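You operate a simulated robot arm through the tools that you are given. There is no shell and no other tool. Be economical: measure what you need, move in short steps, check, and stop when the job is done.

The job below is to be done with a simulated robot arm. You get a single attempt, and the scene is never put back.

JOB
Put the flange pattern from the near end of the wooden bench on the shelf under the wooden bench. Stack the top die half marked "C3" from the top of the wash bench on top of the top die half that says "B2". Take the ceramic core marked "B" from the back of the inspection desk and put it in the blue small tub. Take the felt block from the rubber mat on the inspection desk and put it on the glass of the light box. Take the pin on the top of the tree bench and put it away on the top of the die bench. Put the handled pad on the top of the tree bench away on the top of the die bench. Open the middle drawer of the drawer cabinet, put the folded cloth on the top of the die bench away in the inside of the middle drawer of the drawer cabinet and shut the drawer again. Do these in any order. Set down upright: handled pad.

The check looks at the end state, three seconds after you hand in, the way a careful person would. Anything else that was tipped, shoved, dropped, spilled or broken makes it a failure. Flat cloth is picked up by pressing the open fingertips on it (5 to 10 N) and closing them slowly along it; thin cloth reads only 2 to 8 mm in the jaws.

ROBOT AND FRAMES
A 7-joint arm with a two-finger parallel gripper on a trunk, on a base that drives. Base frame: it is fixed to the floor where the robot stands at the start and does not move with it; the origin is under the middle of the robot, x ahead of it, y to its left, z up. Readings come in m, rad, newtons and seconds.
Its first joint turns from -2.007 to 2.007 rad. Places, roughly: ceramic core [-0.25, 5.25, 0.75]; felt block (5x3x3 cm) [-0.8, 6.1, 0.8]; flange pattern (8x6x3 cm) [0.8, -0.2, 0.9]; folded cloth (6x5x3 cm) [-2.7, 9.4, 0.9]; glass of the light box (13x17 cm) [-0.62, 5.42, 0.84]; handled pad (6x5x5 cm) [-0.9, 8.5, 0.9]; inside of the middle drawer of the drawer cabinet [-0.5, 5.5, 0.3]; middle drawer of the drawer cabinet [-0.6, 5.4, 0.4]; pin (3x3x10 cm) [-0.9, 7.4, 0.9]; shelf under the wooden bench [0.8, -0.7, 0.2]; small tub (11x11x8 cm) [-0.4, 5.5, 0.8]; top die half [0.25, 1.75, 0.75]; top of the die bench [-3.1, 9.2, 0.8]. Payload 3.91 kg.
The tool frame sits at the grasp point between the pads (the TCP): z along the fingers, y along the line on which they close. The tips reach 0.03 m beyond it. Largest opening 0.11 m; finger width 0.02, thickness 0.01; the body of the gripper, 0.048 by 0.112 m, starts 0.055 m behind the TCP.
Orientation is told as [roll, pitch, yaw] about the base's x, y, z axes, in that order, counted from this pose: with the fingers straight down and closing along the base's y, the tool's x points along the base's -x, its y along +y and its z along -z.

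CONTROLS
- The arm moves only by the tool arm_command. Its argument "moves" is a list of rows, each an object (a shift or turn left out is 0, a gripper value left out holds the last) with "xyz": the shift along the tool's x, y, z in m, a list of three; "turn": the turn, a rotation vector about the tool's x, y, z in degrees, a list of three. In form: [{"xyz": [dx, dy, dz], "turn": [rx, ry, rz]}, ...]. A call has 1 to 20 rows; each row is the pose to reach, as a shift and turn from the pose commanded when the call began, along the tool's axes at that moment. "grip" is the opening in per cent of the stroke, from 0 (shut) to 100 (fully open), set as the call begins (left out, the last holds). Rows are played at 5 a second. More than 0.05 m and 0.15 rad between two rows, or a gripper value outside its range, and nothing of the call is played. A pose out of reach is approached as far as the arm can. The call stops where the force on the tool passes 40 N (or 10 N more than at its start, if that is more) or the arm is blocked; 0.2 s more then pass. The fingers move at their own pace (about 0.153 m/s each) and stop on an object; they squeeze with about 31 N. The grip force told is the motor's: it shows also when the fingers shut on nothing. Time passes only in rows, and 0.2 s behind the last, so rows that repeat a pose let the fingers close. It gives the time, the measured TCP pose, the force on the tool (base axes), the opening and the grip force at its end, in the units of the frame above (readings bear some noise), with the torque about the TCP (base axes, N m) and any sound that the robot's microphone picked up.
- Cameras (640 x 400 px; columns grow to the right, rows downward): "scene" is now at [0.2082, 0.1561, 1.3749]; the picture's right is [-0.57, -0.82, 0.00], its down [-0.59, 0.41, -0.69] and it looks along [0.57, -0.39, -0.72] (base axes); focal length 266 px, centre (320, 200). "wrist" rides on the gripper at [0.072, 0.017, -0.103] in the tool frame; the picture's right is [-0.23, 0.97, 0.00], its down [-0.76, -0.18, -0.62] and it looks along [-0.61, -0.14, 0.78] (tool axes); focal length 222 px, centre (320, 200). There is no depth. A picture from a camera that has moved, and an enlarged one, comes with that camera's place and axes in the base frame and with its lens.
- get_image(camera): a new picture of that camera. The clock stands still meanwhile.
- raise_lower(by): slides the trunk up (or, below 0, down) by that many m; the arm and the scene camera ride with it, the base frame stays. It gives what a move gives, with no picture.
- steer(legs): drives the robot by 1 to 6 legs, each [ahead, left, turn to the left] in m, m and rad, along the robot's own axes; the way and the turn of a leg run together, so that a leg with both is an arc; at most 1.5 m and 3.142 rad a leg. The arm and the cameras ride along, it lands a little off, and it stops where it bumps. It gives what a move gives.
- head_to(pan, tilt): turns the head with the scene camera to pan (to the left, within 1.396 rad either way) and tilt (down, from -0.506 to 1.204), counted from straight ahead of the robot. It gives what a move gives.
- close_up(camera, box): a new picture of the part [left, top, right, bottom] of that camera's present view, enlarged. The clock stands still meanwhile.
- finish_job(): hands the job in; it is judged then, once.

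Go step by step. Nothing tells you exact positions but the pictures and the camera data: compare them with the known pose of the tool, close in by small moves and look again before you grip or let go. The budget is 483 turns and 236 pictures, counting those below and the enlarged ones. Unless the task says otherwise, let go and move clear before handing in.

The tools are called after "Emit:" as name(argument=value, ...) on one line, values as JSON. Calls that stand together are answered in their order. arm_command: Moves the arm, as the interface text tells. Its arguments: {"type":"object","properties":{"moves":{"type":"array","items":{"type":"object","properties":{"xyz":{"type":"array","items":{"type":"number"}},"turn":{"type":"array","items":{"type":"number"}}}}},"grip":{"type":"number"}},"required":["moves"]} The other tools are called the same way: raise_lower (by) slides the trunk up or down; steer (legs) drives the base; head_to (pan, tilt) turns the head that bears the scene camera; get_image (camera) takes a picture; close_up (camera, box) takes an enlarged picture of a part of a camera's view; finish_job () hands the job in.

At the start:

```text
t: 0.0
tool_pos: [0.6556, -0.1202, 1.1042]
orientation: [0.001, -0.002, 0.0]
force: [0.5, 1.0, -0.7]
moment: [-0.03, -0.01, 0.02]
gripper_width: 0.1103
finger_force: 0.1
trunk travel left (down, up): [-0.725, 0.265]
robot x, y, heading: [0.0038, 0.0016, 0.003]
head pan, tilt: [-0.606, 0.805]
```

scene: 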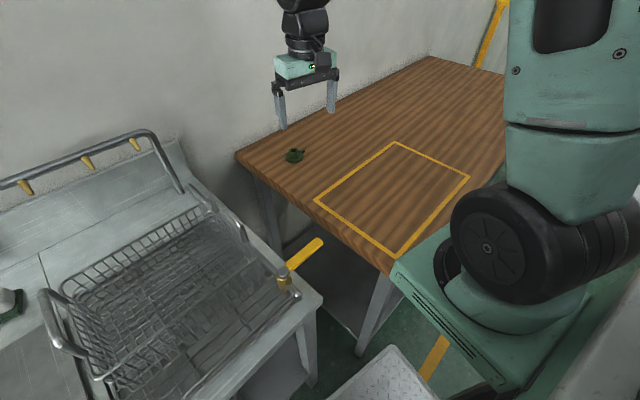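
wrist: 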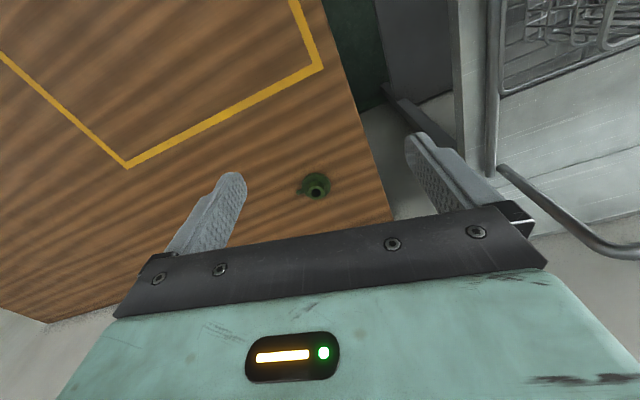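

I see the wooden bench with a small green flange pattern near its left end, at roughly (0.81, -0.16). I'll look closer with both cameras.

Emit:
close_up(camera="scene", box=[240, 110, 360, 185])

Emit:
close_up(camera="wrist", box=[240, 130, 400, 230])

```text
5.33 times, centred on (300, 148) of scene
camera zoom: at [0.2082, 0.1561, 1.3749], right [-0.57, -0.82, 0.0], down [-0.59, 0.41, -0.69], along [0.57, -0.39, -0.72], focal length 1418 px, centre (427, 480)
```

zoom: 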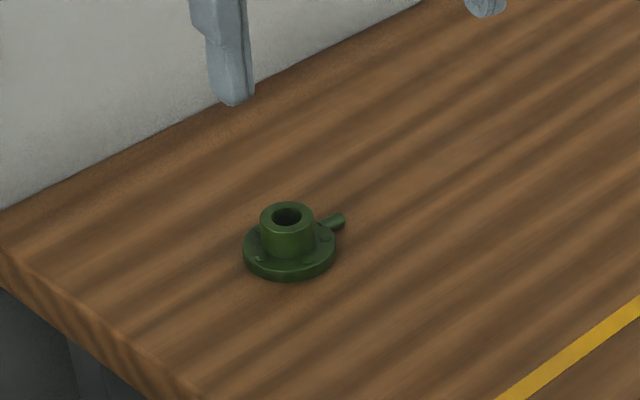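

```text
4.00 times, centred on (320, 180) of wrist
camera zoom: at [0.5839, -0.1019, 1.2088], right [0.23, 0.97, 0.0], down [0.76, -0.18, 0.62], along [0.61, -0.14, -0.78], focal length 888 px, centre (320, 280)
```

zoom: 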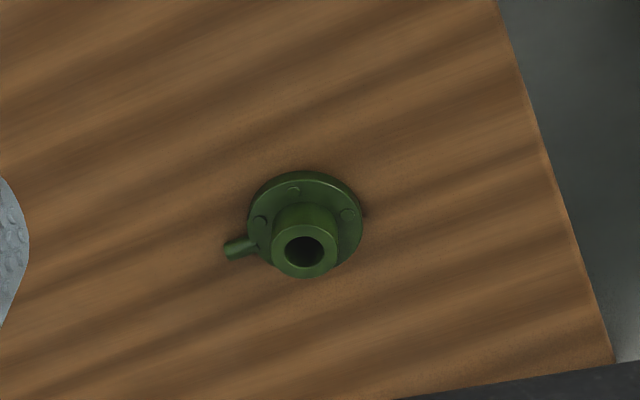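

The hub top triangulates to about (0.82, -0.164, 0.882). I'll move above it, with the fingers closing on the hub.

Emit:
arm_command(moves=[{"xyz": [-0.04, -0.011, 0.02]}, {"xyz": [-0.08, -0.022, 0.04]}, {"xyz": [-0.12, -0.033, 0.06]}, {"xyz": [-0.165, -0.044, 0.08]}, {"xyz": [-0.165, -0.044, 0.12]}, {"xyz": [-0.165, -0.044, 0.14]}], grip=70)

Emit:
get_image(camera="wrist")

Emit:
close_up(camera="scene", box=[220, 80, 380, 180])

```text
refused: row 4 steps farther than a row can; nothing moved
```

```text
231 pictures are left
camera wrist: at [0.5839, -0.1019, 1.2088], right [0.23, 0.97, 0.0], down [0.76, -0.18, 0.62], along [0.61, -0.14, -0.78], focal length 222 px, centre (320, 200)
```

wrist: 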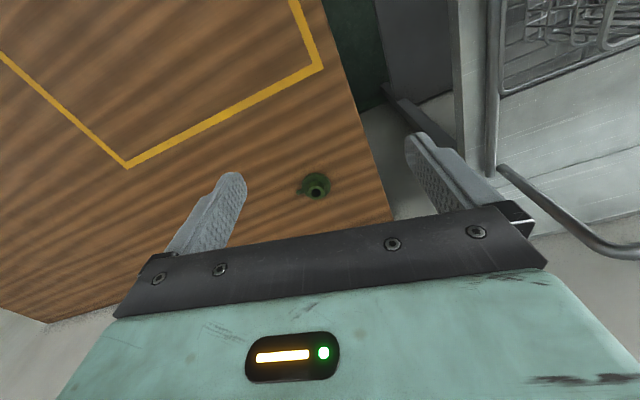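

```text
4.00 times, centred on (300, 130) of scene
camera zoom: at [0.2082, 0.1561, 1.3749], right [-0.57, -0.82, 0.0], down [-0.59, 0.41, -0.69], along [0.57, -0.39, -0.72], focal length 1063 px, centre (400, 480)
```

zoom: 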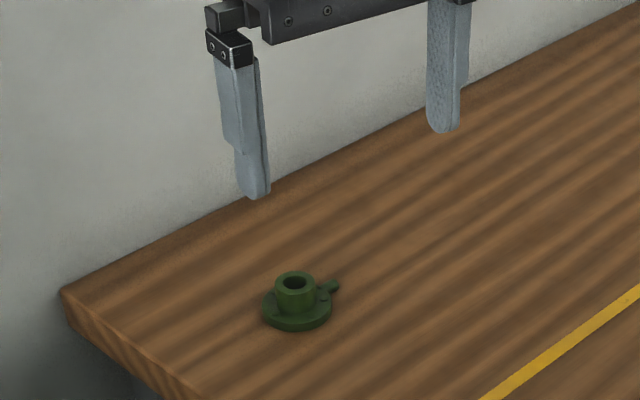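

The row step was a touch too long, so nothing moved. I'll repeat it with smaller steps.

Emit:
arm_command(moves=[{"xyz": [-0.04, -0.011, 0.02]}, {"xyz": [-0.08, -0.022, 0.04]}, {"xyz": [-0.12, -0.033, 0.06]}, {"xyz": [-0.16, -0.044, 0.08]}, {"xyz": [-0.165, -0.044, 0.12]}, {"xyz": [-0.165, -0.044, 0.14]}], grip=70)

Emit:
get_image(camera="wrist")

Emit:
close_up(camera="scene", box=[220, 80, 380, 180])

```text
t: 1.4
tool_pos: [0.8231, -0.1626, 0.9639]
orientation: [-0.001, 0.0, 0.0]
force: [-0.5, 0.1, 0.1]
moment: [-0.01, 0.0, 0.01]
gripper_width: 0.0772
finger_force: 0.1
trunk travel left (down, up): [-0.725, 0.265]
robot x, y, heading: [0.0032, 0.001, 0.0]
head pan, tilt: [-0.606, 0.805]
```

```text
229 pictures are left
camera wrist: at [0.7493, -0.1458, 1.0689], right [0.23, 0.97, 0.0], down [0.76, -0.18, 0.62], along [0.61, -0.14, -0.78], focal length 222 px, centre (320, 200)
```

wrist: 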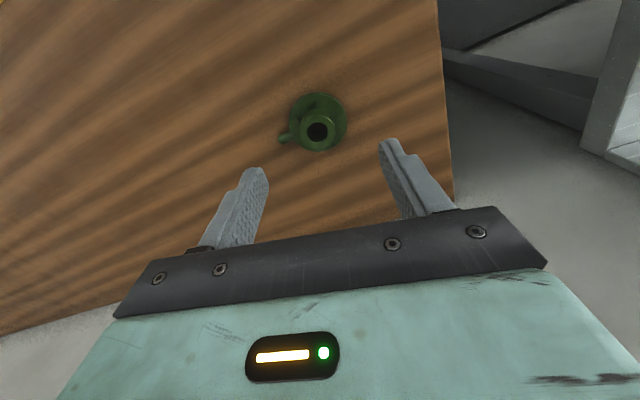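

```text
4.00 times, centred on (300, 130) of scene
camera zoom: at [0.208, 0.1562, 1.3749], right [-0.57, -0.82, 0.0], down [-0.59, 0.41, -0.69], along [0.57, -0.39, -0.72], focal length 1063 px, centre (400, 480)
```

zoom: 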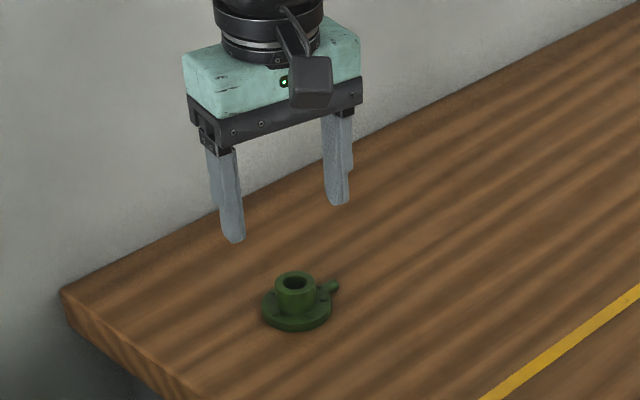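

The hub centre is confirmed at (0.821, -0.164). I'll go straight down and close.

Emit:
arm_command(moves=[{"xyz": [0.002, -0.001, 0.03]}, {"xyz": [0.002, -0.001, 0.055]}, {"xyz": [0.002, -0.001, 0.066]}])

Emit:
close_up(camera="scene", box=[240, 100, 360, 175])

```text
t: 2.2
tool_pos: [0.8185, -0.1645, 0.8983]
orientation: [0.0, 0.002, 0.0]
force: [-0.8, -1.3, 0.0]
moment: [0.01, 0.0, 0.0]
gripper_width: 0.077
finger_force: 0.0
trunk travel left (down, up): [-0.725, 0.265]
robot x, y, heading: [-0.002, 0.0013, -0.003]
head pan, tilt: [-0.606, 0.805]
```

```text
5.33 times, centred on (300, 138) of scene
camera zoom: at [0.2081, 0.1561, 1.3749], right [-0.57, -0.82, 0.0], down [-0.59, 0.41, -0.69], along [0.57, -0.39, -0.72], focal length 1418 px, centre (427, 533)
```

zoom: 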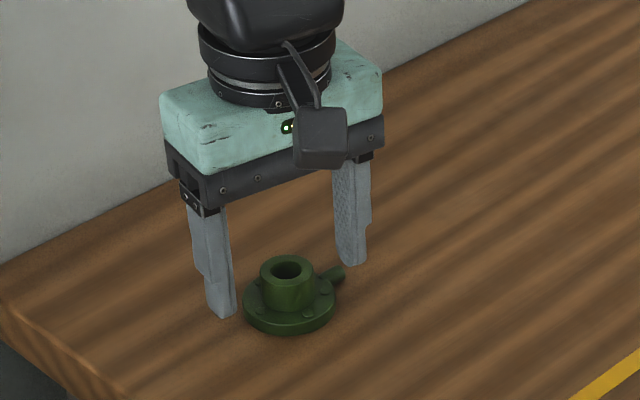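

The fingers straddle the hub. I'll lower 3 mm, close and lift a little.

Emit:
arm_command(moves=[{"xyz": [0, 0, 0.002]}, {"xyz": [0, 0, 0.002]}, {"xyz": [0, 0, 0.002]}, {"xyz": [0, 0, 0.002]}], grip=0)

Emit:
arm_command(moves=[{"xyz": [0, 0, -0.03]}, {"xyz": [0, 0, -0.06]}, {"xyz": [0, 0, -0.09]}])

Emit:
close_up(camera="scene", box=[220, 80, 380, 180])

```text
t: 3.2
tool_pos: [0.8179, -0.1634, 0.897]
orientation: [-0.001, -0.003, 0.001]
force: [2.3, 0.7, 6.8]
moment: [-0.16, -0.11, 0.03]
gripper_width: 0.0297
finger_force: 31.4
trunk travel left (down, up): [-0.725, 0.265]
robot x, y, heading: [0.0027, -0.0027, 0.0]
head pan, tilt: [-0.606, 0.805]
```

```text
t: 4.0
tool_pos: [0.8184, -0.1648, 0.988]
orientation: [-0.001, 0.001, 0.0]
force: [-0.3, 0.7, -0.4]
moment: [0.01, 0.0, 0.02]
gripper_width: 0.03
finger_force: 31.0
trunk travel left (down, up): [-0.725, 0.265]
robot x, y, heading: [0.0009, -0.0008, 0.003]
head pan, tilt: [-0.606, 0.805]
```

```text
4.00 times, centred on (300, 130) of scene
camera zoom: at [0.2085, 0.1561, 1.3747], right [-0.57, -0.82, 0.0], down [-0.59, 0.41, -0.69], along [0.57, -0.39, -0.72], focal length 1063 px, centre (400, 480)
```

zoom: 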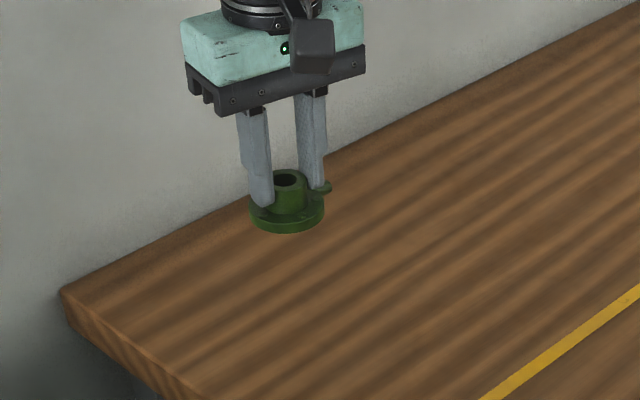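

The flange is held. Now I look around to find the shelf and the free floor.

Emit:
head_to(pan=-1.2, tilt=0.7)

Emit:
get_image(camera="scene")

Emit:
head_to(pan=0.5, tilt=0.6)

Emit:
get_image(camera="scene")

Emit:
head_to(pan=1.39, tilt=0.6)

Emit:
get_image(camera="scene")

```text
t: 5.0
tool_pos: [0.818, -0.1626, 0.9872]
orientation: [-0.002, 0.001, 0.001]
force: [0.8, 1.7, -1.0]
moment: [-0.02, 0.04, 0.04]
gripper_width: 0.0302
finger_force: 31.1
trunk travel left (down, up): [-0.725, 0.265]
robot x, y, heading: [0.0007, -0.0013, 0.001]
head pan, tilt: [-1.201, 0.7]
```

```text
225 pictures are left
camera scene: at [0.1729, 0.1227, 1.3836], right [-0.93, -0.36, 0.0], down [-0.23, 0.6, -0.76], along [0.28, -0.71, -0.64], focal length 266 px, centre (320, 200)
```

scene: 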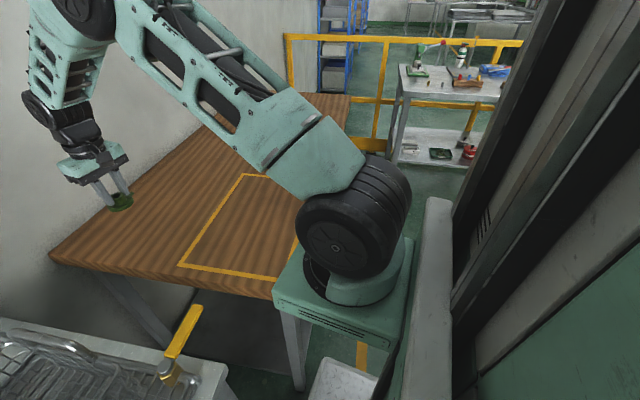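

```text
t: 6.7
tool_pos: [0.8187, -0.1641, 0.9881]
orientation: [-0.001, -0.002, 0.0]
force: [0.0, -0.3, -1.0]
moment: [0.0, 0.0, -0.03]
gripper_width: 0.0297
finger_force: 30.9
trunk travel left (down, up): [-0.725, 0.265]
robot x, y, heading: [0.0009, -0.0004, 0.001]
head pan, tilt: [0.499, 0.6]
```

```text
224 pictures are left
camera scene: at [0.2197, 0.2441, 1.3922], right [0.48, -0.88, 0.0], down [-0.5, -0.27, -0.83], along [0.72, 0.39, -0.56], focal length 266 px, centre (320, 200)
```

scene: 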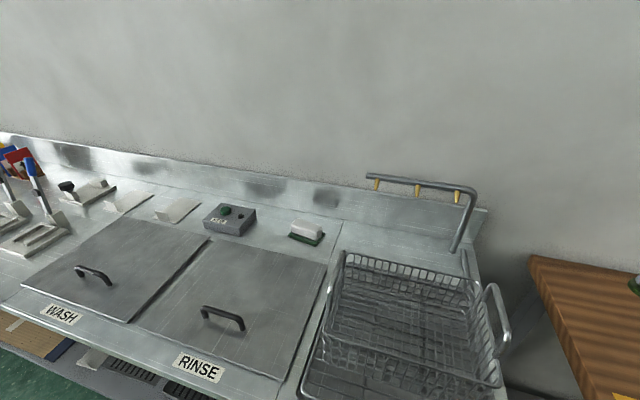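

```text
t: 7.9
tool_pos: [0.8188, -0.1638, 0.9872]
orientation: [0.0, 0.001, 0.0]
force: [0.9, 0.1, -1.0]
moment: [-0.04, -0.01, 0.0]
gripper_width: 0.0299
finger_force: 31.2
trunk travel left (down, up): [-0.725, 0.265]
robot x, y, heading: [0.002, 0.0017, -0.002]
head pan, tilt: [1.389, 0.6]
```

```text
223 pictures are left
camera scene: at [0.1581, 0.2888, 1.3922], right [0.98, -0.18, 0.0], down [-0.1, -0.56, -0.83], along [0.15, 0.81, -0.56], focal length 266 px, centre (320, 200)
```

scene: 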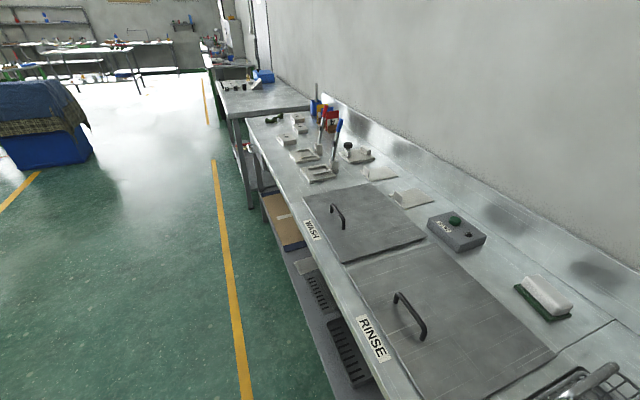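

The flange is held and the bench is clear below it. I'll back off and look at the bench shelf from outside.

Emit:
steer(legs=[[-0.45, 0, 0]])

Emit:
head_to(pan=-0.6, tilt=0.6)

Emit:
get_image(camera="scene")

```text
t: 10.7
tool_pos: [0.3629, -0.1679, 0.9879]
orientation: [-0.001, -0.002, -0.005]
force: [0.0, -0.3, -0.9]
moment: [-0.01, -0.01, 0.01]
gripper_width: 0.0301
finger_force: 30.6
trunk travel left (down, up): [-0.725, 0.265]
robot x, y, heading: [-0.4565, -0.0011, -0.009]
head pan, tilt: [1.389, 0.6]
```

```text
t: 12.6
tool_pos: [0.3625, -0.1672, 0.9884]
orientation: [-0.001, -0.001, -0.006]
force: [0.2, 0.5, -0.5]
moment: [0.0, 0.02, -0.01]
gripper_width: 0.0299
finger_force: 31.1
trunk travel left (down, up): [-0.725, 0.265]
robot x, y, heading: [-0.4534, -0.001, -0.005]
head pan, tilt: [-0.6, 0.6]
```

```text
222 pictures are left
camera scene: at [-0.2386, 0.152, 1.3922], right [-0.57, -0.82, 0.0], down [-0.46, 0.32, -0.83], along [0.68, -0.47, -0.56], focal length 266 px, centre (320, 200)
```

scene: 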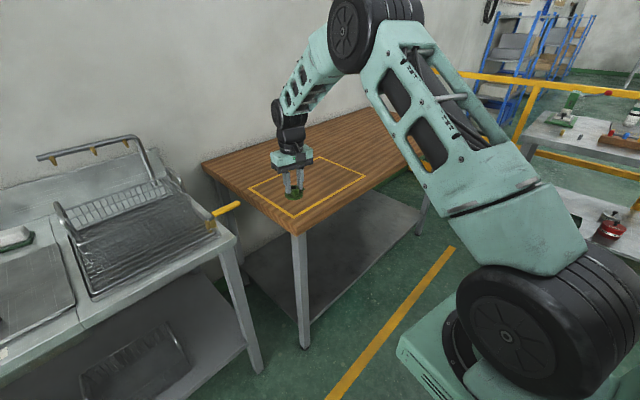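

The grey shelf sits at about z = 0.2 with its front edge near x ≈ 0.4. Lowering the trunk with the arm in this pose puts the tool at shelf height, so I'll back clear, lower, sidestep and look.

Emit:
steer(legs=[[-0.25, 0, 0], [0, -0.42, 0]])

Emit:
raise_lower(by=-0.62)

Emit:
head_to(pan=0.0, tilt=0.3)

Emit:
get_image(camera="scene")

Emit:
get_image(camera="wrist")

```text
t: 16.6
tool_pos: [0.1079, -0.5866, 0.9883]
orientation: [0.002, 0.0, -0.004]
force: [0.0, 0.4, -0.2]
moment: [0.0, 0.02, 0.01]
gripper_width: 0.0299
finger_force: 31.2
trunk travel left (down, up): [-0.725, 0.265]
robot x, y, heading: [-0.7068, -0.4176, -0.003]
head pan, tilt: [-0.6, 0.6]
```

```text
refused: -0.62 is not a number from -0.4 to 0.4
```

```text
t: 17.6
tool_pos: [0.1086, -0.5862, 0.9875]
orientation: [-0.001, 0.001, -0.002]
force: [-0.7, 0.6, 0.5]
moment: [-0.01, 0.0, 0.01]
gripper_width: 0.0298
finger_force: 30.7
trunk travel left (down, up): [-0.725, 0.265]
robot x, y, heading: [-0.7114, -0.4179, 0.0]
head pan, tilt: [0.0, 0.3]
```

```text
221 pictures are left
camera scene: at [-0.4734, -0.2188, 1.4197], right [0.0, -1.0, 0.0], down [-0.3, 0.0, -0.96], along [0.96, 0.0, -0.3], focal length 266 px, centre (320, 200)
```

scene: 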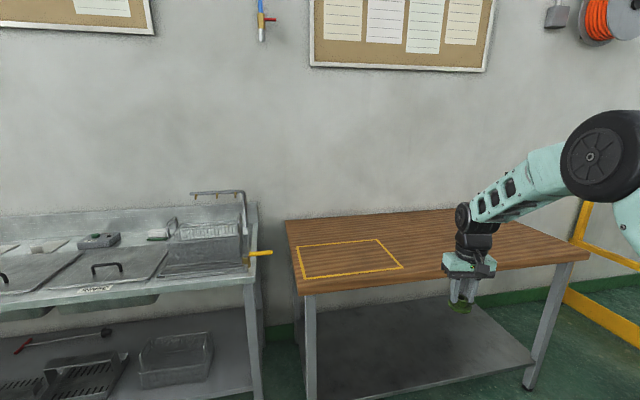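

```text
220 pictures are left
camera wrist: at [0.0366, -0.5689, 1.0913], right [0.23, 0.97, 0.0], down [0.76, -0.18, 0.62], along [0.61, -0.14, -0.78], focal length 222 px, centre (320, 200)
```

wrist: 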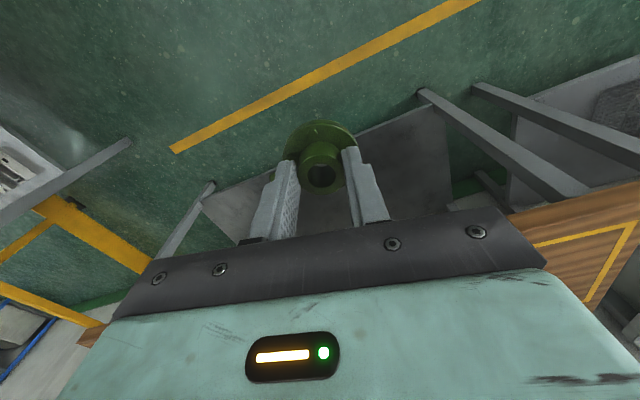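

The shelf is bare and well visible, and the arm stands clear of the bench. I'll lower in two steps.

Emit:
raise_lower(by=-0.4)

Emit:
raise_lower(by=-0.26)

Emit:
get_image(camera="scene")

```text
t: 21.4
tool_pos: [0.1083, -0.5862, 0.5886]
orientation: [0.001, 0.0, -0.003]
force: [-0.4, 0.1, -0.9]
moment: [-0.03, -0.01, -0.01]
gripper_width: 0.03
finger_force: 30.9
trunk travel left (down, up): [-0.325, 0.665]
robot x, y, heading: [-0.7123, -0.417, 0.0]
head pan, tilt: [0.0, 0.3]
```

```text
t: 24.1
tool_pos: [0.1085, -0.5851, 0.3273]
orientation: [0.0, -0.001, -0.004]
force: [-0.4, 0.1, -0.9]
moment: [0.01, 0.04, 0.02]
gripper_width: 0.0302
finger_force: 31.2
trunk travel left (down, up): [-0.065, 0.925]
robot x, y, heading: [-0.7123, -0.4213, -0.005]
head pan, tilt: [0.0, 0.3]
```

```text
219 pictures are left
camera scene: at [-0.4734, -0.2187, 0.7597], right [0.0, -1.0, 0.0], down [-0.3, 0.0, -0.96], along [0.96, 0.0, -0.3], focal length 266 px, centre (320, 200)
```

scene: 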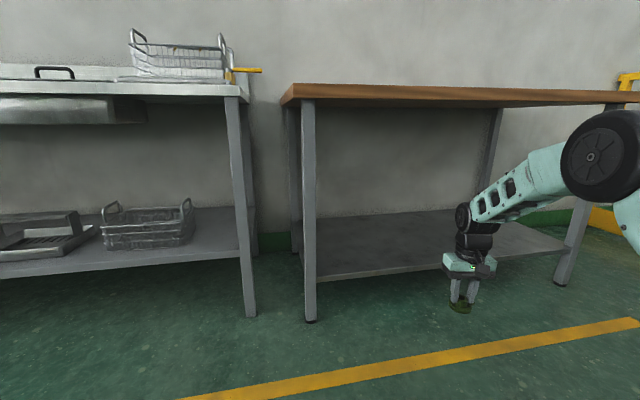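

The shelf surface is at about z ≈ 0.19 and the elbow top at about 0.77, so I lower 3 cm more for clearance under the bench top. Then I drive in, stopping part-way to check.

Emit:
raise_lower(by=-0.03)

Emit:
steer(legs=[[0.3, 0, 0]])

Emit:
get_image(camera="scene")

Emit:
get_image(camera="wrist")

```text
t: 24.9
tool_pos: [0.1084, -0.5861, 0.2982]
orientation: [-0.002, -0.002, -0.002]
force: [0.1, -0.2, -0.8]
moment: [0.01, 0.0, -0.01]
gripper_width: 0.0299
finger_force: 30.9
trunk travel left (down, up): [-0.035, 0.955]
robot x, y, heading: [-0.7095, -0.4217, -0.004]
head pan, tilt: [0.0, 0.3]
```

```text
t: 26.9
tool_pos: [0.4069, -0.5876, 0.2966]
orientation: [-0.001, 0.0, -0.003]
force: [-0.5, 1.1, -0.2]
moment: [0.0, -0.03, 0.0]
gripper_width: 0.0299
finger_force: 30.9
trunk travel left (down, up): [-0.035, 0.955]
robot x, y, heading: [-0.4076, -0.4238, -0.004]
head pan, tilt: [0.0, 0.3]
```

```text
218 pictures are left
camera scene: at [-0.1755, -0.2197, 0.7297], right [0.0, -1.0, 0.0], down [-0.3, 0.0, -0.96], along [0.96, 0.0, -0.3], focal length 266 px, centre (320, 200)
```

scene: 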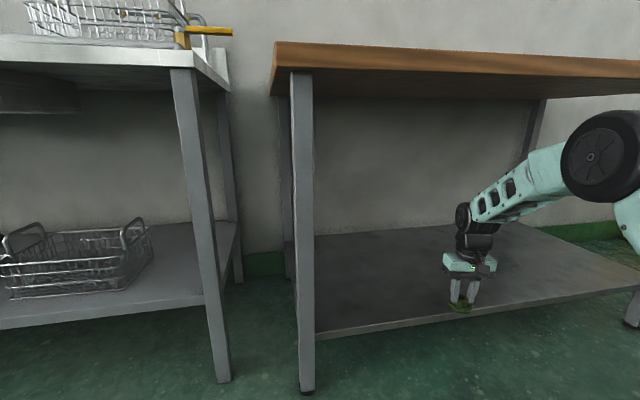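

```text
217 pictures are left
camera wrist: at [0.3344, -0.5699, 0.4013], right [0.23, 0.97, 0.0], down [0.76, -0.18, 0.62], along [0.61, -0.14, -0.78], focal length 222 px, centre (320, 200)
```

wrist: 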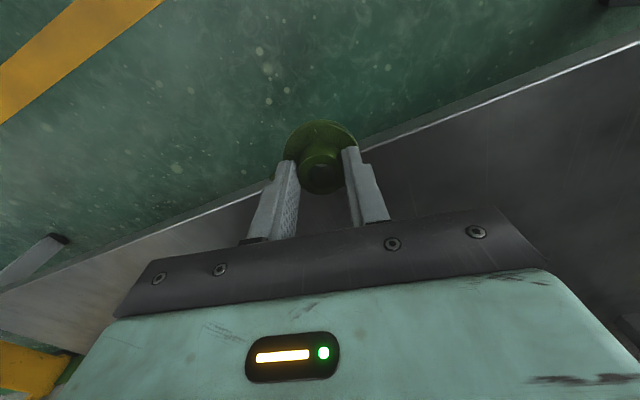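

The elbow stays under the bench top and the flange is about to cross the shelf edge. I'll go ahead 0.22 m.

Emit:
steer(legs=[[0.22, 0, 0]])

Emit:
get_image(camera="scene")

Emit:
get_image(camera="wrist")

```text
t: 28.6
tool_pos: [0.6252, -0.5862, 0.2971]
orientation: [0.0, 0.0, -0.002]
force: [0.2, 0.0, -0.3]
moment: [-0.01, -0.02, -0.05]
gripper_width: 0.0299
finger_force: 30.9
trunk travel left (down, up): [-0.035, 0.955]
robot x, y, heading: [-0.192, -0.4219, -0.001]
head pan, tilt: [0.0, 0.3]
```

```text
216 pictures are left
camera scene: at [0.0444, -0.2203, 0.7297], right [0.0, -1.0, 0.0], down [-0.3, 0.0, -0.96], along [0.96, 0.0, -0.3], focal length 266 px, centre (320, 200)
```

scene: 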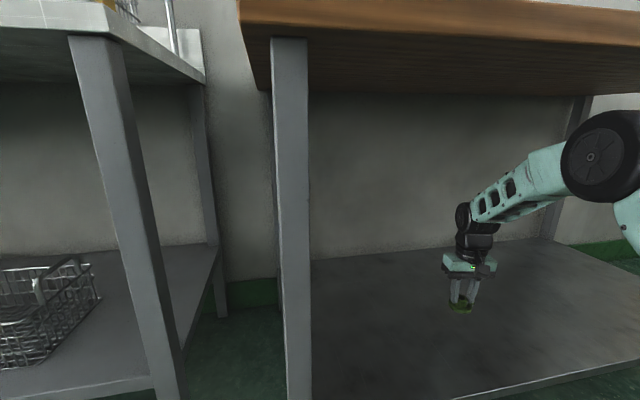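

```text
215 pictures are left
camera wrist: at [0.5545, -0.5702, 0.4013], right [0.23, 0.97, 0.0], down [0.76, -0.18, 0.62], along [0.61, -0.14, -0.78], focal length 222 px, centre (320, 200)
```

wrist: 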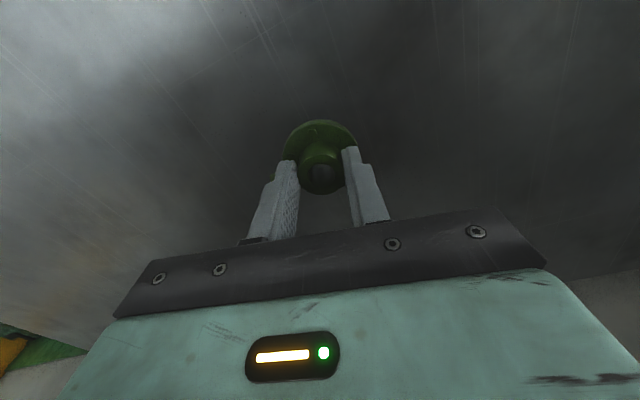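

The flange is well over the shelf. I'll lower carefully with the arm until I feel contact.

Emit:
arm_command(moves=[{"xyz": [0, 0, 0.02]}, {"xyz": [0, 0, 0.04]}])

Emit:
close_up(camera="scene", box=[420, 240, 500, 340])

```text
t: 29.2
tool_pos: [0.6267, -0.5868, 0.2569]
orientation: [-0.002, 0.001, 0.0]
force: [0.3, -0.1, -0.1]
moment: [-0.03, -0.02, -0.02]
gripper_width: 0.0298
finger_force: 31.1
trunk travel left (down, up): [-0.035, 0.955]
robot x, y, heading: [-0.1908, -0.4248, -0.005]
head pan, tilt: [0.0, 0.3]
```

```text
4.00 times, centred on (460, 290) of scene
camera zoom: at [0.0444, -0.2203, 0.7297], right [0.0, -1.0, 0.0], down [-0.3, 0.0, -0.96], along [0.96, 0.0, -0.3], focal length 1063 px, centre (-240, -160)
```

zoom: 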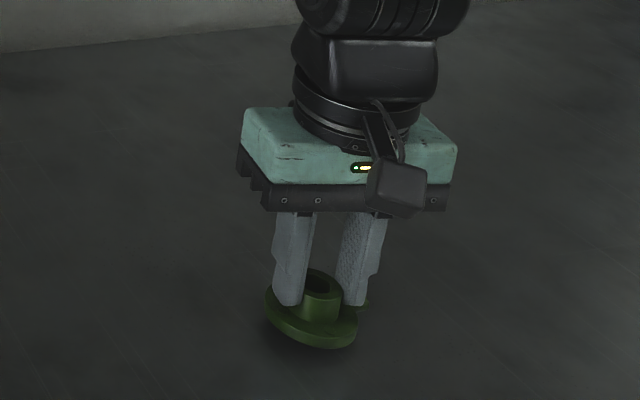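

It's close to the shelf, with the flange slightly rotated in the grip, which will level on contact. I'll continue in small steps.

Emit:
arm_command(moves=[{"xyz": [0, 0, 0.004]}, {"xyz": [0, 0, 0.008]}, {"xyz": [0, 0, 0.012]}, {"xyz": [0, 0, 0.012]}])

Emit:
close_up(camera="scene", box=[420, 240, 500, 340])

```text
t: 30.2
tool_pos: [0.6281, -0.587, 0.2485]
orientation: [0.0, -0.003, 0.0]
force: [-3.3, 0.9, 14.2]
moment: [-0.07, 0.15, -0.02]
gripper_width: 0.0296
finger_force: 31.2
trunk travel left (down, up): [-0.035, 0.955]
robot x, y, heading: [-0.1927, -0.4174, -0.002]
head pan, tilt: [0.0, 0.3]
```

```text
4.00 times, centred on (460, 290) of scene
camera zoom: at [0.044, -0.2202, 0.73], right [0.0, -1.0, 0.0], down [-0.3, 0.0, -0.96], along [0.96, 0.0, -0.3], focal length 1063 px, centre (-240, -160)
```

zoom: 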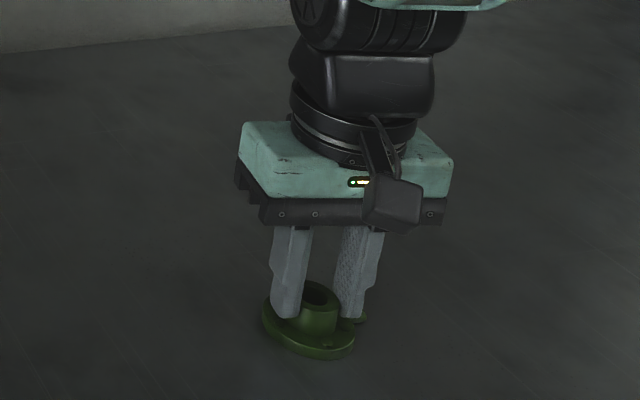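

Contact at 14 N, so the flange sits on the shelf at about 0.2. I'll release and lift.

Emit:
arm_command(moves=[{"xyz": [0, 0, -0.003]}, {"xyz": [0, 0, -0.003]}, {"xyz": [0, 0, -0.003]}], grip=60)

Emit:
arm_command(moves=[{"xyz": [0, 0, -0.02]}, {"xyz": [0, 0, -0.05]}])

Emit:
get_image(camera="wrist")

Emit:
close_up(camera="scene", box=[420, 240, 500, 340])

```text
t: 31.0
tool_pos: [0.6265, -0.5868, 0.2488]
orientation: [0.001, 0.001, -0.001]
force: [0.2, 1.0, -0.4]
moment: [0.01, -0.01, -0.03]
gripper_width: 0.0657
finger_force: 0.0
trunk travel left (down, up): [-0.035, 0.955]
robot x, y, heading: [-0.1888, -0.4198, -0.0]
head pan, tilt: [0.0, 0.3]
```

```text
t: 31.6
tool_pos: [0.6273, -0.5894, 0.2994]
orientation: [-0.001, 0.0, -0.005]
force: [0.3, -0.7, 0.0]
moment: [0.01, 0.0, -0.04]
gripper_width: 0.0659
finger_force: 0.2
trunk travel left (down, up): [-0.035, 0.955]
robot x, y, heading: [-0.1943, -0.4197, -0.003]
head pan, tilt: [0.0, 0.3]
```

```text
212 pictures are left
camera wrist: at [0.5549, -0.5711, 0.4026], right [0.23, 0.97, 0.0], down [0.76, -0.18, 0.62], along [0.61, -0.14, -0.78], focal length 222 px, centre (320, 200)
```

wrist: 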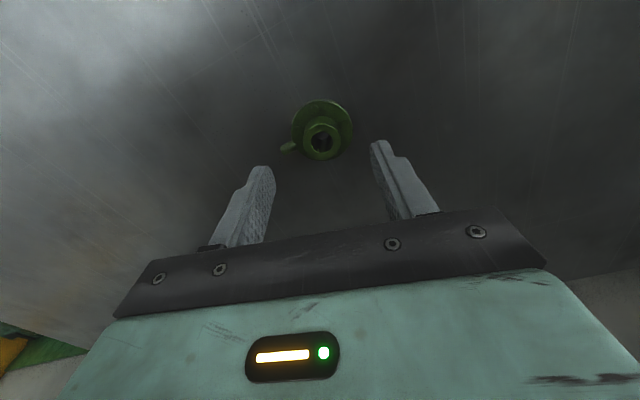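

```text
4.00 times, centred on (460, 290) of scene
camera zoom: at [0.0444, -0.2203, 0.7296], right [0.0, -1.0, 0.0], down [-0.3, 0.0, -0.96], along [0.96, 0.0, -0.3], focal length 1063 px, centre (-240, -160)
```

zoom: 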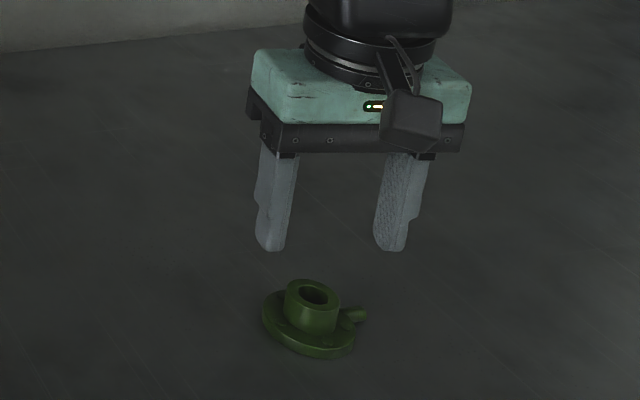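

The flange pattern stands on the shelf. I'll lift the arm a bit, back straight out and raise the trunk.

Emit:
steer(legs=[[-0.7, 0, 0]])

Emit:
raise_lower(by=0.4)

Emit:
raise_lower(by=0.4)

Emit:
steer(legs=[[0, 1.0, 0], [0, 1.0, 0]])

Emit:
head_to(pan=0.2, tilt=0.6)

Emit:
get_image(camera="scene")

```text
t: 34.9
tool_pos: [0.0716, -0.5143, 0.2989]
orientation: [-0.001, 0.0, 0.072]
force: [-0.3, -0.2, -0.3]
moment: [0.0, -0.02, 0.02]
gripper_width: 0.0659
finger_force: 0.0
trunk travel left (down, up): [-0.035, 0.955]
robot x, y, heading: [-0.7584, -0.4093, 0.073]
head pan, tilt: [0.0, 0.3]
stopped in leg 1: the robot was blocked; the commanded pose is now the measured one
```

```text
t: 38.7
tool_pos: [0.0711, -0.5139, 0.6987]
orientation: [0.002, 0.002, 0.07]
force: [0.3, -0.8, 0.1]
moment: [0.03, -0.01, 0.02]
gripper_width: 0.0659
finger_force: 0.0
trunk travel left (down, up): [-0.435, 0.555]
robot x, y, heading: [-0.7566, -0.407, 0.075]
head pan, tilt: [0.0, 0.3]
```

```text
t: 42.6
tool_pos: [0.0707, -0.5165, 1.0981]
orientation: [0.0, 0.0, 0.072]
force: [-0.4, 0.8, 0.1]
moment: [-0.02, 0.0, 0.0]
gripper_width: 0.0658
finger_force: 0.0
trunk travel left (down, up): [-0.835, 0.155]
robot x, y, heading: [-0.7607, -0.41, 0.068]
head pan, tilt: [0.0, 0.3]
```

```text
t: 52.6
tool_pos: [-0.0631, 1.4946, 1.0993]
orientation: [0.0, 0.0, 0.065]
force: [-0.2, -0.1, 0.5]
moment: [0.0, -0.03, -0.02]
gripper_width: 0.0659
finger_force: 0.0
trunk travel left (down, up): [-0.835, 0.155]
robot x, y, heading: [-0.8867, 1.6085, 0.067]
head pan, tilt: [0.0, 0.3]
```

```text
t: 53.4
tool_pos: [-0.062, 1.4935, 1.098]
orientation: [-0.001, 0.001, 0.064]
force: [-0.5, 0.2, 0.5]
moment: [0.0, -0.01, -0.01]
gripper_width: 0.0661
finger_force: 0.0
trunk travel left (down, up): [-0.835, 0.155]
robot x, y, heading: [-0.8879, 1.6079, 0.067]
head pan, tilt: [0.201, 0.6]
```

```text
210 pictures are left
camera scene: at [-0.6768, 1.8402, 1.5023], right [0.26, -0.96, 0.0], down [-0.54, -0.15, -0.83], along [0.8, 0.22, -0.56], focal length 266 px, centre (320, 200)
```

scene: 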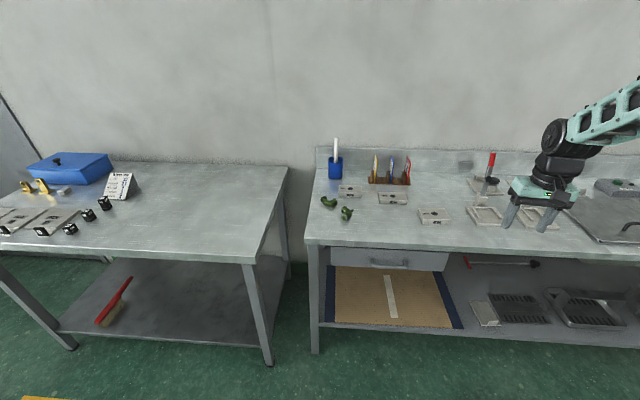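

I bumped something behind me on backing out, and I'll check that later. I can see several small die halves on the wash bench; I'll zoom in to read the marks.

Emit:
close_up(camera="scene", box=[310, 140, 450, 228])

Emit:
close_up(camera="scene", box=[410, 140, 590, 252])

```text
4.55 times, centred on (380, 184) of scene
camera zoom: at [-0.6768, 1.8402, 1.5023], right [0.26, -0.96, 0.0], down [-0.54, -0.15, -0.83], along [0.8, 0.22, -0.56], focal length 1208 px, centre (47, 273)
```

zoom: 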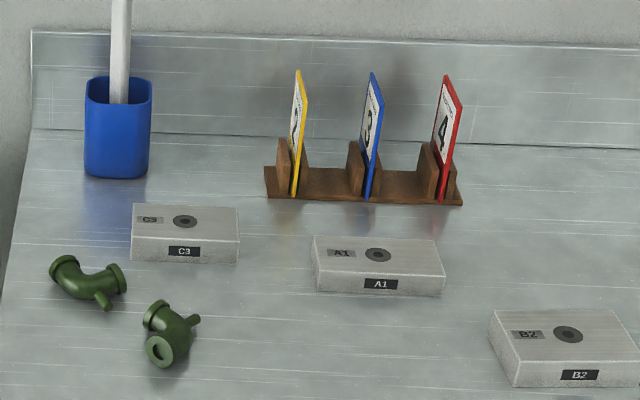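

```text
3.56 times, centred on (500, 196) of scene
camera zoom: at [-0.6768, 1.8402, 1.5023], right [0.26, -0.96, 0.0], down [-0.54, -0.15, -0.83], along [0.8, 0.22, -0.56], focal length 945 px, centre (-320, 214)
```

zoom: 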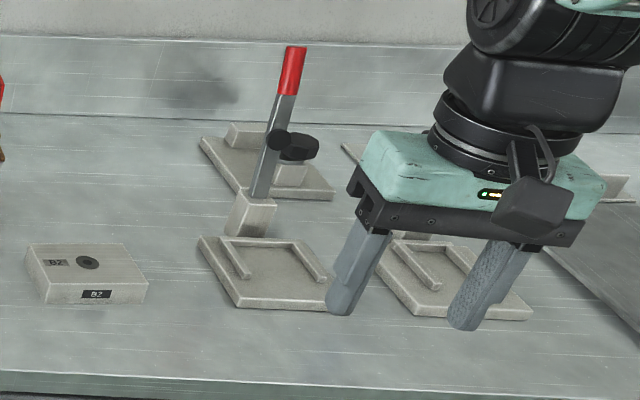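

C3 is around (0.34, 1.98) and B2 around (0.235, 1.63), each about 10×6×3 cm with the short side pointing into the bench. I'll raise the trunk, shift left and then ahead to about (-0.42, 1.75).

Emit:
raise_lower(by=0.14)

Emit:
steer(legs=[[0, 0.11, 0], [0.4765, 0, 0]])

Emit:
arm_command(moves=[{"turn": [0, 0, 8.4]}, {"turn": [0, 0, 16.8]}, {"turn": [0, 0, 25.2]}, {"turn": [0, 0, 33.6]}, {"turn": [0, 0, 42]}, {"turn": [0, 0, 50.4]}, {"turn": [0, 0, 58.8]}, {"turn": [0, 0, 67.2]}, {"turn": [0, 0, 75.6]}, {"turn": [0, 0, 83.5]}], grip=100)

Emit:
head_to(pan=0.0, tilt=0.7)

Emit:
get_image(camera="scene")

Emit:
get_image(camera="wrist")

```text
t: 55.1
tool_pos: [-0.0624, 1.4953, 1.2383]
orientation: [0.001, -0.002, 0.064]
force: [0.8, -0.4, 0.2]
moment: [-0.01, -0.02, 0.03]
gripper_width: 0.0662
finger_force: 0.0
trunk travel left (down, up): [-0.975, 0.015]
robot x, y, heading: [-0.8903, 1.6048, 0.062]
head pan, tilt: [0.201, 0.6]
```

```text
t: 58.7
tool_pos: [0.4034, 1.6336, 1.2387]
orientation: [-0.001, 0.0, 0.064]
force: [-0.2, 0.3, -0.4]
moment: [0.02, 0.01, 0.01]
gripper_width: 0.0661
finger_force: 0.1
trunk travel left (down, up): [-0.975, 0.015]
robot x, y, heading: [-0.4261, 1.7494, 0.064]
head pan, tilt: [0.201, 0.6]
```

```text
t: 60.9
tool_pos: [0.4034, 1.6334, 1.2385]
orientation: [-0.001, 0.0, -1.396]
force: [0.3, -0.7, 0.4]
moment: [-0.01, -0.02, -0.02]
gripper_width: 0.11
finger_force: 0.0
trunk travel left (down, up): [-0.975, 0.015]
robot x, y, heading: [-0.427, 1.7474, 0.064]
head pan, tilt: [0.201, 0.6]
```

```text
t: 61.6
tool_pos: [0.4048, 1.6343, 1.2388]
orientation: [0.0, 0.0, -1.395]
force: [-0.1, -0.4, -0.6]
moment: [-0.03, 0.01, -0.01]
gripper_width: 0.1102
finger_force: 0.0
trunk travel left (down, up): [-0.975, 0.015]
robot x, y, heading: [-0.4246, 1.7432, 0.064]
head pan, tilt: [0.0, 0.7]
```

```text
207 pictures are left
camera scene: at [-0.2103, 1.9627, 1.6336], right [0.06, -1.0, 0.0], down [-0.64, -0.04, -0.77], along [0.76, 0.05, -0.64], focal length 266 px, centre (320, 200)
```

scene: 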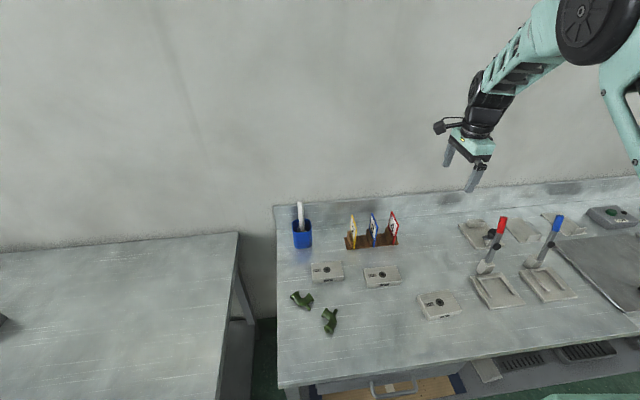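

```text
206 pictures are left
camera wrist: at [0.4084, 1.7085, 1.3422], right [1.0, -0.05, 0.0], down [-0.04, -0.78, 0.62], along [-0.03, -0.62, -0.78], focal length 222 px, centre (320, 200)
```

wrist: 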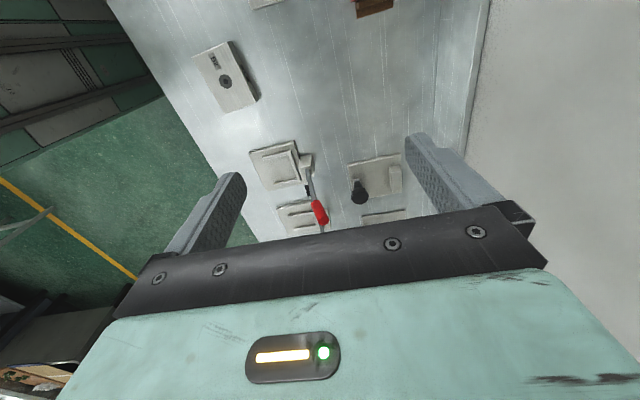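

B2 confirmed at (0.23, 1.634). I'll move across over C3 and descend to z ≈ 1.03 to look.

Emit:
arm_command(moves=[{"xyz": [0.044, -0.002, 0]}, {"xyz": [0.088, -0.005, 0]}, {"xyz": [0.132, -0.007, 0]}, {"xyz": [0.176, -0.009, 0]}, {"xyz": [0.22, -0.012, 0]}, {"xyz": [0.264, -0.014, 0]}, {"xyz": [0.308, -0.016, 0]}, {"xyz": [0.352, -0.019, 0]}, {"xyz": [0.352, -0.019, 0.045]}, {"xyz": [0.352, -0.019, 0.09]}, {"xyz": [0.352, -0.019, 0.135]}, {"xyz": [0.352, -0.019, 0.18]}, {"xyz": [0.352, -0.019, 0.21]}])

Emit:
get_image(camera="wrist")

Emit:
close_up(camera="scene", box=[250, 180, 410, 280])

```text
t: 64.5
tool_pos: [0.3244, 1.9773, 1.028]
orientation: [0.001, -0.001, -1.394]
force: [-0.2, -0.2, -0.5]
moment: [-0.01, 0.03, 0.03]
gripper_width: 0.1099
finger_force: 0.1
trunk travel left (down, up): [-0.975, 0.015]
robot x, y, heading: [-0.42, 1.7484, 0.059]
head pan, tilt: [0.0, 0.7]
```

```text
205 pictures are left
camera wrist: at [0.329, 2.0515, 1.1313], right [1.0, -0.05, 0.0], down [-0.04, -0.78, 0.62], along [-0.03, -0.62, -0.78], focal length 222 px, centre (320, 200)
```

wrist: 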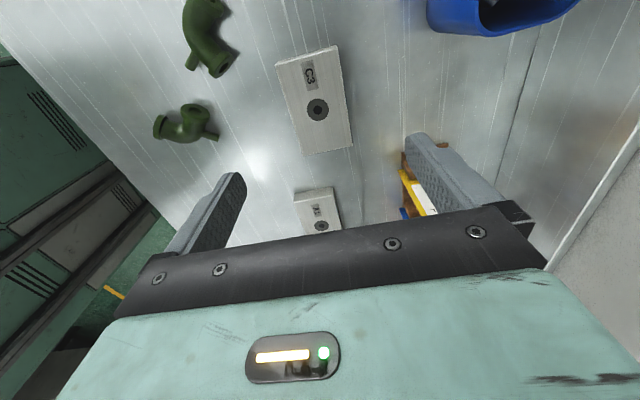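

```text
4.00 times, centred on (330, 230) of scene
camera zoom: at [-0.2105, 1.9626, 1.6337], right [0.06, -1.0, 0.0], down [-0.64, -0.04, -0.77], along [0.76, 0.05, -0.64], focal length 1063 px, centre (280, 80)
```

zoom: 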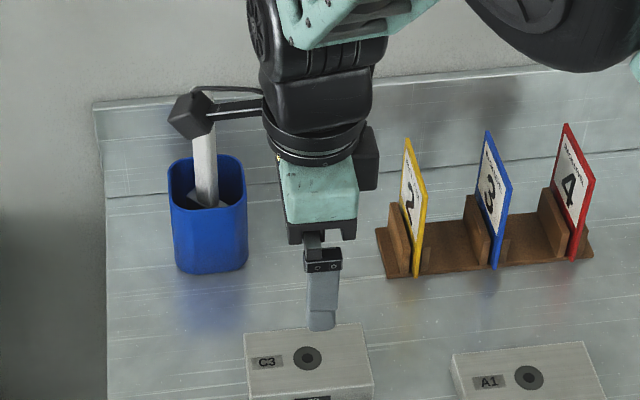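

C3 is centred at (0.323, 1.978) with its short axis aligned with the jaws. I'll descend to TCP z ≈ 0.888 and grip.

Emit:
arm_command(moves=[{"xyz": [0, -0.002, 0.04]}, {"xyz": [0, -0.002, 0.08]}, {"xyz": [0, -0.002, 0.11]}, {"xyz": [0, -0.002, 0.13]}, {"xyz": [0, -0.002, 0.139]}])

Emit:
close_up(camera="scene", box=[250, 200, 410, 300])

```text
t: 65.7
tool_pos: [0.3201, 1.9764, 0.8883]
orientation: [0.001, 0.0, -1.395]
force: [0.2, 0.0, 0.8]
moment: [-0.02, -0.01, 0.01]
gripper_width: 0.1099
finger_force: 0.1
trunk travel left (down, up): [-0.975, 0.015]
robot x, y, heading: [-0.4242, 1.7491, 0.067]
head pan, tilt: [0.0, 0.7]
```

```text
4.00 times, centred on (330, 250) of scene
camera zoom: at [-0.2103, 1.9627, 1.6336], right [0.06, -1.0, 0.0], down [-0.64, -0.04, -0.76], along [0.76, 0.05, -0.64], focal length 1063 px, centre (280, 0)
```

zoom: 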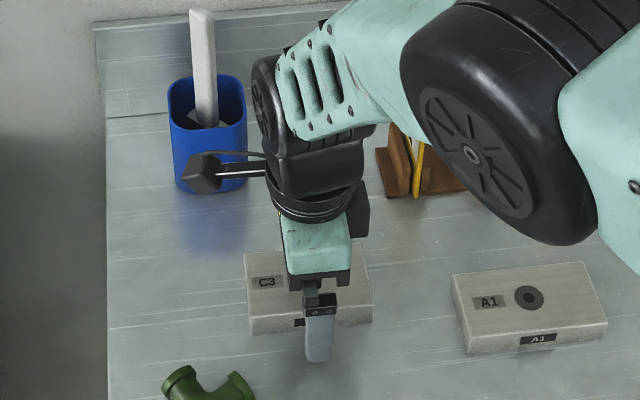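

The jaws straddle C3. Closing and lifting.

Emit:
arm_command(moves=[{"xyz": [0, 0, 0]}, {"xyz": [0, 0, 0]}, {"xyz": [0, 0, 0]}, {"xyz": [0, 0, 0]}], grip=0)

Emit:
arm_command(moves=[{"xyz": [0, 0, -0.03]}, {"xyz": [0, 0, -0.07]}, {"xyz": [0, 0, -0.11]}, {"xyz": [0, 0, -0.15]}, {"xyz": [0, 0, -0.19]}])

Emit:
get_image(camera="wrist")

```text
t: 66.7
tool_pos: [0.3217, 1.9757, 0.8886]
orientation: [0.0, 0.001, -1.393]
force: [-0.5, -0.8, -0.9]
moment: [0.07, -0.03, 0.0]
gripper_width: 0.0639
finger_force: 31.3
trunk travel left (down, up): [-0.975, 0.015]
robot x, y, heading: [-0.4223, 1.7494, 0.066]
head pan, tilt: [0.0, 0.7]
```

```text
t: 67.8
tool_pos: [0.3193, 1.976, 1.0803]
orientation: [0.0, -0.001, -1.395]
force: [0.3, 0.0, -3.1]
moment: [0.01, -0.01, -0.01]
gripper_width: 0.064
finger_force: 31.1
trunk travel left (down, up): [-0.975, 0.015]
robot x, y, heading: [-0.4244, 1.7434, 0.064]
head pan, tilt: [0.0, 0.7]
```

```text
202 pictures are left
camera wrist: at [0.3242, 2.0504, 1.1834], right [1.0, -0.05, 0.0], down [-0.04, -0.78, 0.62], along [-0.03, -0.62, -0.78], focal length 222 px, centre (320, 200)
```

wrist: 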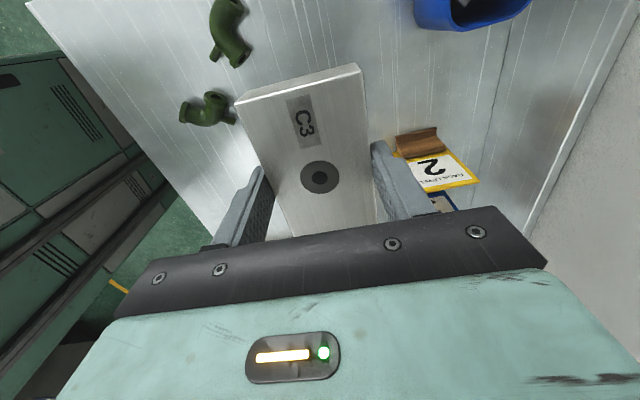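

C3 is held, so next I measure B2 precisely with a scene close-up before moving.

Emit:
close_up(camera="scene", box=[390, 260, 490, 340])

Emit:
arm_command(moves=[{"xyz": [-0.038, -0.018, 0]}, {"xyz": [-0.076, -0.036, 0]}, {"xyz": [-0.114, -0.054, 0]}, {"xyz": [-0.152, -0.072, 0]}, {"xyz": [-0.18, -0.085, 0]}])

Emit:
get_image(camera="wrist")

```text
5.00 times, centred on (440, 300) of scene
camera zoom: at [-0.2099, 1.9629, 1.6334], right [0.06, -1.0, 0.0], down [-0.64, -0.04, -0.76], along [0.76, 0.05, -0.64], focal length 1329 px, centre (-280, -300)
```

zoom: 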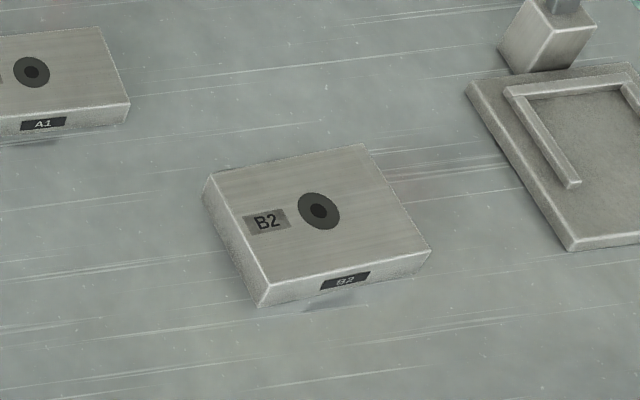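

```text
t: 69.0
tool_pos: [0.2697, 1.7824, 1.08]
orientation: [-0.001, 0.0, -1.393]
force: [-0.8, -0.3, -3.8]
moment: [-0.03, 0.01, 0.05]
gripper_width: 0.064
finger_force: 31.0
trunk travel left (down, up): [-0.975, 0.015]
robot x, y, heading: [-0.4257, 1.7506, 0.064]
head pan, tilt: [0.0, 0.7]
```

```text
200 pictures are left
camera wrist: at [0.2753, 1.8573, 1.1834], right [1.0, -0.05, 0.0], down [-0.04, -0.78, 0.62], along [-0.03, -0.62, -0.78], focal length 222 px, centre (320, 200)
```

wrist: 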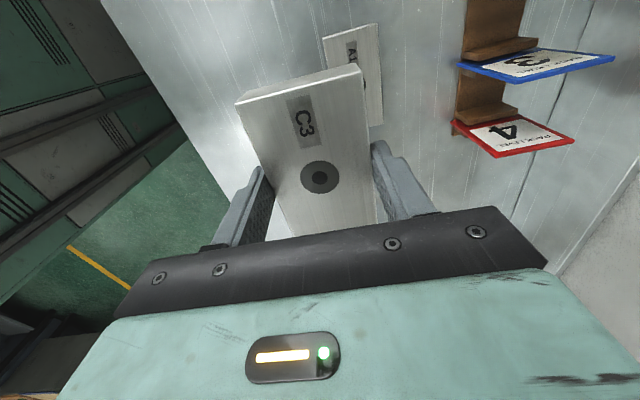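

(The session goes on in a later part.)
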